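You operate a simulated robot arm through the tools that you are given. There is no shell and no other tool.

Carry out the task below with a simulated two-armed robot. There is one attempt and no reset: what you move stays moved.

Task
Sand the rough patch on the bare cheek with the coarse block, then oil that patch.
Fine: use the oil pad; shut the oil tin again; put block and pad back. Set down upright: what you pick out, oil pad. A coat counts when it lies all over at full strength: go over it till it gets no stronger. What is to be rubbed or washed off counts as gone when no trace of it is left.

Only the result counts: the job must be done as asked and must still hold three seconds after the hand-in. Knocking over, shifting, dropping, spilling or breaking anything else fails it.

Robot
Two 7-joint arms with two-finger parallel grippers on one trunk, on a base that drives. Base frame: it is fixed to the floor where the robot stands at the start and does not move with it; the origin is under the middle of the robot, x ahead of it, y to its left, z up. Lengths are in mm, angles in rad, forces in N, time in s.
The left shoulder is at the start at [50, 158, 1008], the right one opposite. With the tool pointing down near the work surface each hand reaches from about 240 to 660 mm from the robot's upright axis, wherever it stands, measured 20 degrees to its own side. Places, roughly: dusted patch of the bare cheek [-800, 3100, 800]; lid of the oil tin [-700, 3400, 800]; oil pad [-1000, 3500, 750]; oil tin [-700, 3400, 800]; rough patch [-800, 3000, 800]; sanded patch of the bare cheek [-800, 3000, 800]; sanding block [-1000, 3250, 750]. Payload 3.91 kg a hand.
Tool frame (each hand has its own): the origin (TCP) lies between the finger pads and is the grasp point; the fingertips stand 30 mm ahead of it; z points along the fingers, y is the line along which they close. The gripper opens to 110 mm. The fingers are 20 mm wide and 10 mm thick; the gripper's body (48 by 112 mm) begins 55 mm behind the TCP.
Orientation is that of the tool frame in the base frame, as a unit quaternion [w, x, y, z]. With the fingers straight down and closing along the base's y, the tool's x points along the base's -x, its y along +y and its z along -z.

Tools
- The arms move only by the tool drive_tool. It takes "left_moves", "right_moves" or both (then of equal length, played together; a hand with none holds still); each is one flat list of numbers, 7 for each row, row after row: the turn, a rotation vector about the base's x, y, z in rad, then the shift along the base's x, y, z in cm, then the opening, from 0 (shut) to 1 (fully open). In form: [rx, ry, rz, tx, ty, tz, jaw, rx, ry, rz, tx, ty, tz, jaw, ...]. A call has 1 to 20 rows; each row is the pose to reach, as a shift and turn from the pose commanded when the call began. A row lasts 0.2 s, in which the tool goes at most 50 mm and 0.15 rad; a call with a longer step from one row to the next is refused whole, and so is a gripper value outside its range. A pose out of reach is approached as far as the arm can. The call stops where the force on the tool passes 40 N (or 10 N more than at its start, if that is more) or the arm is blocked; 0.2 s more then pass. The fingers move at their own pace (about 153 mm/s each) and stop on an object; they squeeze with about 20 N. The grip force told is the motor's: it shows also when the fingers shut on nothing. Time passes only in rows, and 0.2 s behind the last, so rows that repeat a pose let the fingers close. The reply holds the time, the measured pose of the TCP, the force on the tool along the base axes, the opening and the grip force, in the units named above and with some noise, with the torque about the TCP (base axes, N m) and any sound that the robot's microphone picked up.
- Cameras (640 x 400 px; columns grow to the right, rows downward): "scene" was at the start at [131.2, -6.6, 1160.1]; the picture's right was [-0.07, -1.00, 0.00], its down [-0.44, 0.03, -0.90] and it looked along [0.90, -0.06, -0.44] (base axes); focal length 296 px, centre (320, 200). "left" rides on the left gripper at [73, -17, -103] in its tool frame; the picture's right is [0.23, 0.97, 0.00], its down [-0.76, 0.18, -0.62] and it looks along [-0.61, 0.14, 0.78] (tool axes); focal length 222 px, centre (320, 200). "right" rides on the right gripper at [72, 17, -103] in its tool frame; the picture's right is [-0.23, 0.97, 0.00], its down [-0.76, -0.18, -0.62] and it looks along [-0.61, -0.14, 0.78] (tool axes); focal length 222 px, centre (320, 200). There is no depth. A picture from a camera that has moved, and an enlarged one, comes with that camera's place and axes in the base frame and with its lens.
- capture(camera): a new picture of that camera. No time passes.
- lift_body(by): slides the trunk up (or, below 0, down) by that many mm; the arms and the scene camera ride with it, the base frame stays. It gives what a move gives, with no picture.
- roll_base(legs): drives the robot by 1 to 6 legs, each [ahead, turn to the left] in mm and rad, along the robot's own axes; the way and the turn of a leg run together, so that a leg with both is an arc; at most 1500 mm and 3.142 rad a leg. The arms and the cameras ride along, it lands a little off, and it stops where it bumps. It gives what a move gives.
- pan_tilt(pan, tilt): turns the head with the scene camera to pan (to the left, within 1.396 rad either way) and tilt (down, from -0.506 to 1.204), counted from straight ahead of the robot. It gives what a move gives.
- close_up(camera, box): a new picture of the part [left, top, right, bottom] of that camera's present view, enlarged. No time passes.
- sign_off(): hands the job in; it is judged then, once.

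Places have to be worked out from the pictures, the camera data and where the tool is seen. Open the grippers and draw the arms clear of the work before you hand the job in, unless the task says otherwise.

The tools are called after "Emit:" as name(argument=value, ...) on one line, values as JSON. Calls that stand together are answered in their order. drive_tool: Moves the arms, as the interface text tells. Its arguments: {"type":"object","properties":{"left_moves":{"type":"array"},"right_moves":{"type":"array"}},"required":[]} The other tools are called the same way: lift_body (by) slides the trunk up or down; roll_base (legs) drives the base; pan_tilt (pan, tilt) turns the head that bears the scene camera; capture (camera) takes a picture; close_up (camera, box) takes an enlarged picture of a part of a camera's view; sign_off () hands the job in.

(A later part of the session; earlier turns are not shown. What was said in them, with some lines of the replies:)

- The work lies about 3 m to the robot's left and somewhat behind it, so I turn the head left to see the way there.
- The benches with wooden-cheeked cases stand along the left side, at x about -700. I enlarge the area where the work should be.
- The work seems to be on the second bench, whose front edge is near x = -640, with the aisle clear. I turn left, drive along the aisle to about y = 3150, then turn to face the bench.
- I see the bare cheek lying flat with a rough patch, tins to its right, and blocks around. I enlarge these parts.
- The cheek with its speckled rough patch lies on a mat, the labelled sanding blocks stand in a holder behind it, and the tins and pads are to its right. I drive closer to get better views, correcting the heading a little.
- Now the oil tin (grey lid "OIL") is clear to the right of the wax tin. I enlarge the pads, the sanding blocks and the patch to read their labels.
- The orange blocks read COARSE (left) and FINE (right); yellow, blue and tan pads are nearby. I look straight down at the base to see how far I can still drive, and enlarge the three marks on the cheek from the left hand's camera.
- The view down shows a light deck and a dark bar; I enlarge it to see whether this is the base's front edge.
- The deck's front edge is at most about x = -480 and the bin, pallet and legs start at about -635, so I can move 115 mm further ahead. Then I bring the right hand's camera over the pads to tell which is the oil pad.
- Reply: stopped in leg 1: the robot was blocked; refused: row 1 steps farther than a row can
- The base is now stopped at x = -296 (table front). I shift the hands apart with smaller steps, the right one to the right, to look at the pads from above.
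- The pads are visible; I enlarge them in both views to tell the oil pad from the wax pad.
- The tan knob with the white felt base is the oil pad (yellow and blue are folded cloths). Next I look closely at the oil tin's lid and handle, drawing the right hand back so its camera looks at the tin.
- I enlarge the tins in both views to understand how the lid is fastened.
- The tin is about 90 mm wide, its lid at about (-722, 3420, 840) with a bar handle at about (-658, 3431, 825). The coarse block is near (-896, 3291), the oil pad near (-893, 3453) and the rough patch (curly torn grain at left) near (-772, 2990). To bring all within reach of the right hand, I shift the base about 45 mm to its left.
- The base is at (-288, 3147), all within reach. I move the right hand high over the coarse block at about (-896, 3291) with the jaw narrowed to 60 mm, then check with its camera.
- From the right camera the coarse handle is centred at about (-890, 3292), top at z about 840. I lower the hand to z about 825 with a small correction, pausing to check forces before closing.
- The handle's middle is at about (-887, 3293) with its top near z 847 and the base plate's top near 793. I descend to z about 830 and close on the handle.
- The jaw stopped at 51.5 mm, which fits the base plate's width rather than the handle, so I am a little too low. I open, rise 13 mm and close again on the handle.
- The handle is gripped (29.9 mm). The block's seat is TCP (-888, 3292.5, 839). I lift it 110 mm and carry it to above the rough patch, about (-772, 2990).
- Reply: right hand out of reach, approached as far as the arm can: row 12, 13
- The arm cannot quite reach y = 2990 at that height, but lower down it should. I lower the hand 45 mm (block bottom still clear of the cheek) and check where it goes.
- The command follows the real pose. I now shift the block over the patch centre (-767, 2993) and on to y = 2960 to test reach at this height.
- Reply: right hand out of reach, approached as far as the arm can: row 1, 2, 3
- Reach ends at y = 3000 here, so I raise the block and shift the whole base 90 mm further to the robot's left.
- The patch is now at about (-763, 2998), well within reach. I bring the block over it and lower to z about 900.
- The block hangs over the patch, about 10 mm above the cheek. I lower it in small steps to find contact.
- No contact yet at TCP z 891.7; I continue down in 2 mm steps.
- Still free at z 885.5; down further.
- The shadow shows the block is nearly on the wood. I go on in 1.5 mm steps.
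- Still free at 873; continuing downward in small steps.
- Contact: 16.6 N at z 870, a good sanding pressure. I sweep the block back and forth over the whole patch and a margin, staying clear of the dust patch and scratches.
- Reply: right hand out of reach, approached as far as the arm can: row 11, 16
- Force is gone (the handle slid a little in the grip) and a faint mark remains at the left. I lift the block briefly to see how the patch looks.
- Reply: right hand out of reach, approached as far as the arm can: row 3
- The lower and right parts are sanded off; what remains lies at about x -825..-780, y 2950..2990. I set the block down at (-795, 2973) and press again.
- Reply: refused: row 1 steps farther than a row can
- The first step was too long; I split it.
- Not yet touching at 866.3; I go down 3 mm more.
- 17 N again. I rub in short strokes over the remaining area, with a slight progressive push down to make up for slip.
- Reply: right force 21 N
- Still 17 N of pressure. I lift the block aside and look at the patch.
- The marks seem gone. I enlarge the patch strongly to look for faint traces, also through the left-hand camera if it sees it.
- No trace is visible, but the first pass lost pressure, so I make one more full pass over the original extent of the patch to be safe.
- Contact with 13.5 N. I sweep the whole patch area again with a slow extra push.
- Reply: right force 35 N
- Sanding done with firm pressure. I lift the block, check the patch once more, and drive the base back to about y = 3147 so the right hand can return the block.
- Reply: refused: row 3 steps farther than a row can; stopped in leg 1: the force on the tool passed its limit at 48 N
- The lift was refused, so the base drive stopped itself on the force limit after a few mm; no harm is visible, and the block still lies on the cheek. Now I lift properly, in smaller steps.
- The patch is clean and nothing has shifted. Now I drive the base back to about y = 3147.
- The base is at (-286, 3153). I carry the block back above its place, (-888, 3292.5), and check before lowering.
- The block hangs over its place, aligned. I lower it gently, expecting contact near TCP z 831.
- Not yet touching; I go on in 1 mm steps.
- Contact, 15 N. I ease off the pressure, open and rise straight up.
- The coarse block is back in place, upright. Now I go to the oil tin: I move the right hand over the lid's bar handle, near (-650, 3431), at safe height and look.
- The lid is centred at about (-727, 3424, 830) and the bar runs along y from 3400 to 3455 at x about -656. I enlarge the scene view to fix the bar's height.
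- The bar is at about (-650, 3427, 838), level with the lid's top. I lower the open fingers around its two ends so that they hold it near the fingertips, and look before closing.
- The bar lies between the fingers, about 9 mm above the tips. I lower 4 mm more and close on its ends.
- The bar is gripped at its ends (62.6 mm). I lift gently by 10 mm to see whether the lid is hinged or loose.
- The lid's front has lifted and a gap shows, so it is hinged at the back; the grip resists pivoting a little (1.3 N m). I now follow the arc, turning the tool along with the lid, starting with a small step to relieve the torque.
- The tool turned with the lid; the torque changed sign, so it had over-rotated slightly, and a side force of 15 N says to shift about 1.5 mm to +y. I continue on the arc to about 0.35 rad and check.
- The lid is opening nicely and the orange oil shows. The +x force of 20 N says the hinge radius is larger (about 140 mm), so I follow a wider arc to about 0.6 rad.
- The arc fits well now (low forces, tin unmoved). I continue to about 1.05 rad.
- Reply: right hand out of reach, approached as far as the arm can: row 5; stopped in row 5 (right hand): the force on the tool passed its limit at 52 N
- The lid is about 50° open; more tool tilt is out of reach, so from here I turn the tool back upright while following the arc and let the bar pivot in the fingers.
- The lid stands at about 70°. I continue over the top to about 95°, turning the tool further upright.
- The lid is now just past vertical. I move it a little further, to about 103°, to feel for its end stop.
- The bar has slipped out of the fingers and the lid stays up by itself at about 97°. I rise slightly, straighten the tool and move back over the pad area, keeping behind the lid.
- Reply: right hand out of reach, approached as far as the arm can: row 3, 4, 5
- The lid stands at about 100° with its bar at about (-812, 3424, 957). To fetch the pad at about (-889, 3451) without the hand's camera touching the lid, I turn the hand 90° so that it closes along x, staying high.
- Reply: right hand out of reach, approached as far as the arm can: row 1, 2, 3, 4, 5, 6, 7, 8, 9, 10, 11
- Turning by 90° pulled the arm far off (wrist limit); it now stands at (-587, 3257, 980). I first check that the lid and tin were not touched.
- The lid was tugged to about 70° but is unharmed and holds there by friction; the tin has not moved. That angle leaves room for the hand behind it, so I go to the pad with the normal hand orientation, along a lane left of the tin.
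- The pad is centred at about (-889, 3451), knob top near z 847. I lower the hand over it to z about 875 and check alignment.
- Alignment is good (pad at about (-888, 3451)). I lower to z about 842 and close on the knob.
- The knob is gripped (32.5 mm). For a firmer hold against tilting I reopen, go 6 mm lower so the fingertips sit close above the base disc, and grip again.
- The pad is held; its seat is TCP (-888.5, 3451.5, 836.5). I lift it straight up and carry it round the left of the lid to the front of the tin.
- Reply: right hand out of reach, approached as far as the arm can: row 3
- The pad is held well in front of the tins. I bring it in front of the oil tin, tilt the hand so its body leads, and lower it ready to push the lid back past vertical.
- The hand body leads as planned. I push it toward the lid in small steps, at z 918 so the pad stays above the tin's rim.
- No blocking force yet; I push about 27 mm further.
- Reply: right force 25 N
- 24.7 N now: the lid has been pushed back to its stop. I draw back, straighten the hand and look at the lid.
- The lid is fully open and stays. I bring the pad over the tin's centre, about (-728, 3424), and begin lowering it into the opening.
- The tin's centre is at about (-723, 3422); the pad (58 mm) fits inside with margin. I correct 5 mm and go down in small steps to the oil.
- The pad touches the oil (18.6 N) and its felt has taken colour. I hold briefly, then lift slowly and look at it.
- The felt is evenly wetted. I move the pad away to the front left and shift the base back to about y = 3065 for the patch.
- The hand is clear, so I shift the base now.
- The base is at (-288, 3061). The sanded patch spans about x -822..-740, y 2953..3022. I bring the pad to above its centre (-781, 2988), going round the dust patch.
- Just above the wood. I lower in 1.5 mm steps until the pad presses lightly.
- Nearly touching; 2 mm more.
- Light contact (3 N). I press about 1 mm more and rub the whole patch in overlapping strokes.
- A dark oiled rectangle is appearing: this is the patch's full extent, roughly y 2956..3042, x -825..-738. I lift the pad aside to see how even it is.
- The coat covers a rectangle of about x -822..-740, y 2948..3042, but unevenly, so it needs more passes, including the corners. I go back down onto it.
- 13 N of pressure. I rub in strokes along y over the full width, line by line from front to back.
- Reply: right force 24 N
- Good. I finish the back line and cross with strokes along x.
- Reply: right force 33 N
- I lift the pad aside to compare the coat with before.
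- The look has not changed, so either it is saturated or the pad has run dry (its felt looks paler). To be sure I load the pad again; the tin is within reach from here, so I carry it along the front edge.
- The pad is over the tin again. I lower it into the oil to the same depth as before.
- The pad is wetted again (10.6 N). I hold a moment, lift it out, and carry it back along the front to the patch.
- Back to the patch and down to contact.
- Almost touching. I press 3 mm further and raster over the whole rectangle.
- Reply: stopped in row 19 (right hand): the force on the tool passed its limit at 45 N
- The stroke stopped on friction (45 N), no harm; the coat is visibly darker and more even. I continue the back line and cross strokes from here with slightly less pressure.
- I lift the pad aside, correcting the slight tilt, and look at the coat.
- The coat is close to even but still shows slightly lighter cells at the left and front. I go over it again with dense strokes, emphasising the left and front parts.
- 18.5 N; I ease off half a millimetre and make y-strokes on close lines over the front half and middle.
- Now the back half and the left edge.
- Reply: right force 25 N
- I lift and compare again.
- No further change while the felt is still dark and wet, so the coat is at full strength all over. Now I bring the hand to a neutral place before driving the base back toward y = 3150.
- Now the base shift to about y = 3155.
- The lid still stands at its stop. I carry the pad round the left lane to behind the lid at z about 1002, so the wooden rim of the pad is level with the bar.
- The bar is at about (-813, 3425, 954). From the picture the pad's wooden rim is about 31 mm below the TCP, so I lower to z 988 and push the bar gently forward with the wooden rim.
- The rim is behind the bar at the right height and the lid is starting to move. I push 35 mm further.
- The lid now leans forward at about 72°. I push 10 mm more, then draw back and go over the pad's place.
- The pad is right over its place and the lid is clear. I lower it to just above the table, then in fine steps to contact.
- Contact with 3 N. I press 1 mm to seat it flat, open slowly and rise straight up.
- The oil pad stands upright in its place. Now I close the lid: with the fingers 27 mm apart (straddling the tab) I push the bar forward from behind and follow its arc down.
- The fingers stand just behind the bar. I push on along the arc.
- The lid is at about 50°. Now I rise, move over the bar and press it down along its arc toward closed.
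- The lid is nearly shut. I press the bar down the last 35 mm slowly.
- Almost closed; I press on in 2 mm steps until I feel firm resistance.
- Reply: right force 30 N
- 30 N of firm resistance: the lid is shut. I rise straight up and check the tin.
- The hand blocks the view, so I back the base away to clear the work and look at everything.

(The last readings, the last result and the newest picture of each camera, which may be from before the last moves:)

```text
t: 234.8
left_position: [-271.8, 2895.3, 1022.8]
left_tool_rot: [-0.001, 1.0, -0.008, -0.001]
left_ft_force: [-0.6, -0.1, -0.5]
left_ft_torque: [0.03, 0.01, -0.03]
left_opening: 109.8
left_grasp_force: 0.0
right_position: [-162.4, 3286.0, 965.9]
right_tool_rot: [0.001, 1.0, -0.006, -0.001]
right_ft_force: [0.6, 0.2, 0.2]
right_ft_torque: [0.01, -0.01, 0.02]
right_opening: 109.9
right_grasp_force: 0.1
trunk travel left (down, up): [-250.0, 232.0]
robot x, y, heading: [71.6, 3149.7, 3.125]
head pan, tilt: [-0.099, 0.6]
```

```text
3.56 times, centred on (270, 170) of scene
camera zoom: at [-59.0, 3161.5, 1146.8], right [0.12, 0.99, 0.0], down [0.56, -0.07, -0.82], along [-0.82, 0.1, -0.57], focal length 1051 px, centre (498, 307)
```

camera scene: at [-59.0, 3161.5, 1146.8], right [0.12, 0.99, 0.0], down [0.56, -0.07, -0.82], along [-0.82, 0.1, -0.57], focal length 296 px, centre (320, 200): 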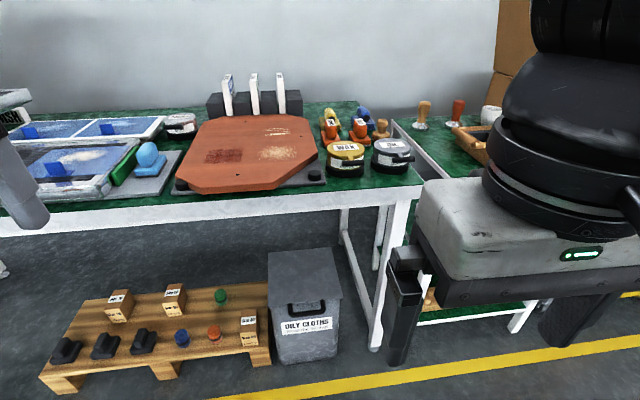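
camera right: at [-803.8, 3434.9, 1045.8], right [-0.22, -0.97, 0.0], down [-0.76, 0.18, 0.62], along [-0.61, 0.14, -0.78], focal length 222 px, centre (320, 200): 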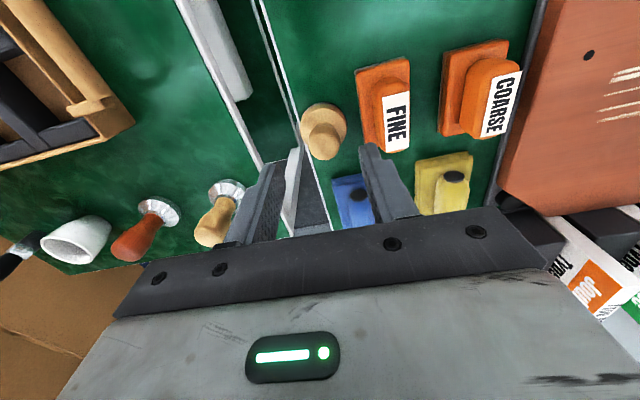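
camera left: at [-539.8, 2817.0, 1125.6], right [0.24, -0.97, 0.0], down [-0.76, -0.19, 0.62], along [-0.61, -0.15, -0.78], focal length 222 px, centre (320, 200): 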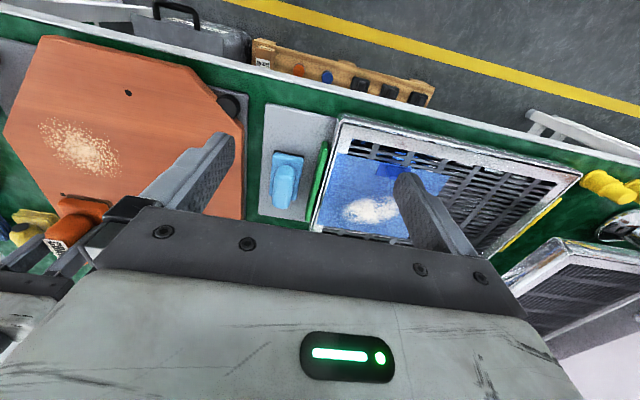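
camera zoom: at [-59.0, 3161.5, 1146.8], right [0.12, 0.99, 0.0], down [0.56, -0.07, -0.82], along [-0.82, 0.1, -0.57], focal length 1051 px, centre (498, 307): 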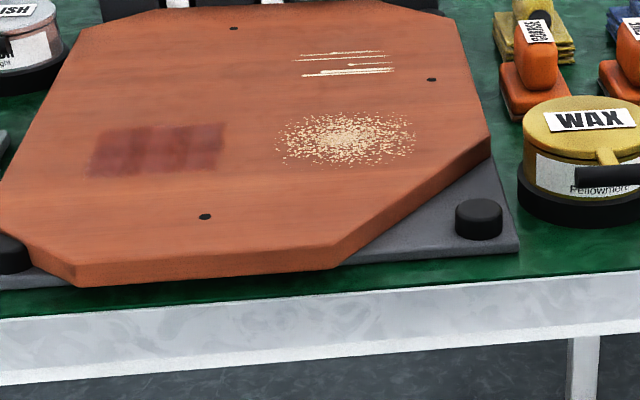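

The oil tin is shut like its neighbour, and block and pad stand in place. I enlarge the coat once more to judge its evenness.

Emit:
close_up(camera="scene", box=[195, 140, 255, 180])

Emit:
close_up(camera="scene", box=[300, 90, 400, 160])

Emit:
capture(camera="left")

```text
10.00 times, centred on (225, 160) of scene
camera zoom: at [-59.0, 3161.5, 1146.8], right [0.12, 0.99, 0.0], down [0.56, -0.07, -0.82], along [-0.82, 0.1, -0.57], focal length 2957 px, centre (1270, 600)
```

zoom: 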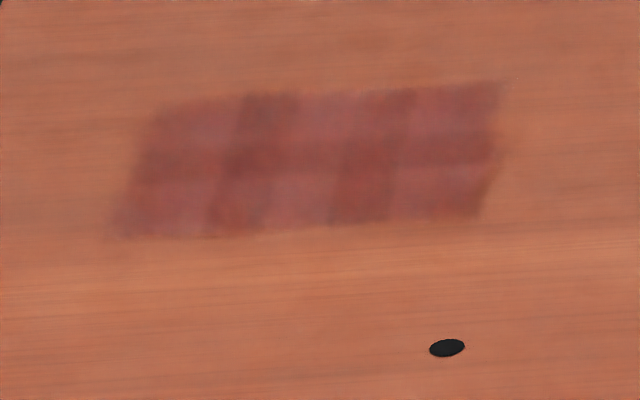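

```text
5.71 times, centred on (350, 125) of scene
camera zoom: at [-59.0, 3161.5, 1146.8], right [0.12, 0.99, 0.0], down [0.56, -0.07, -0.82], along [-0.82, 0.1, -0.57], focal length 1690 px, centre (149, 629)
```

zoom: 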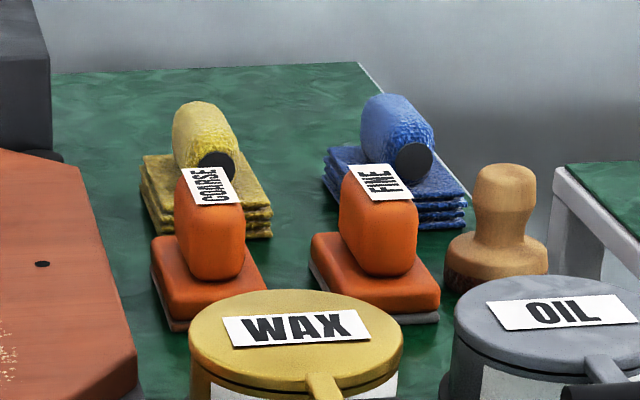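

```text
taken
camera left: at [-198.8, 2912.1, 1125.7], right [0.21, -0.98, 0.0], down [-0.76, -0.17, 0.62], along [-0.61, -0.13, -0.78], focal length 222 px, centre (320, 200)
```

left: 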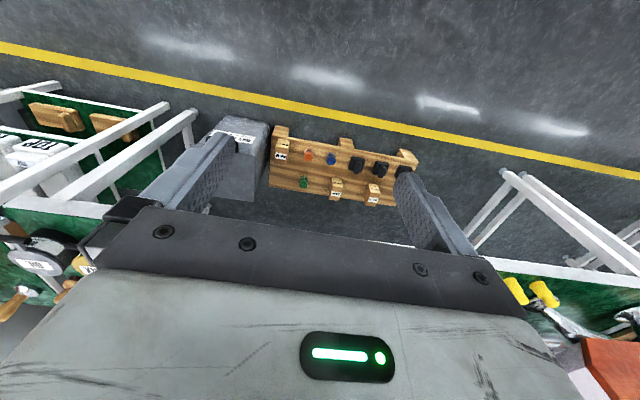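

The coat did not change over the last full passes with a wet pad. The tin is shut, the coarse block and oil pad stand upright in place, and nothing else has moved. Both grippers are open and well clear, so I hand the job in.

Emit:
sign_off()

```text
The job is handed in.
```

I sanded the rough patch with the coarse block, oiled it with the oil pad, and handed the job in. I don't have the verdict.

- **Sanding:** no trace of the torn grain was left in the enlarged views.
- **Oil coat:** it covers the whole patch. I loaded the pad twice and went over the patch until a full pass with a wet pad made no visible difference. Enlarged, it still shows a faint pattern of lighter and darker cells. The pattern did not change with more rubbing, so I took it as the look of the finish. I can't rule out a slightly weaker spot.
- **Tin:** the lid is shut, and it stopped firmly when pressed.
- **Block and pad:** both stand upright in their places.

Two bumps happened on the way, neither with visible damage:
- The base stopped against something at the bench front while driving in. The bin, pallet and bench legs still looked in place at the end.
- The arm tugged the open oil lid partly shut while I was turning the hand. I opened it again before dipping the pad.

Both grippers are open and drawn well clear of the bench.
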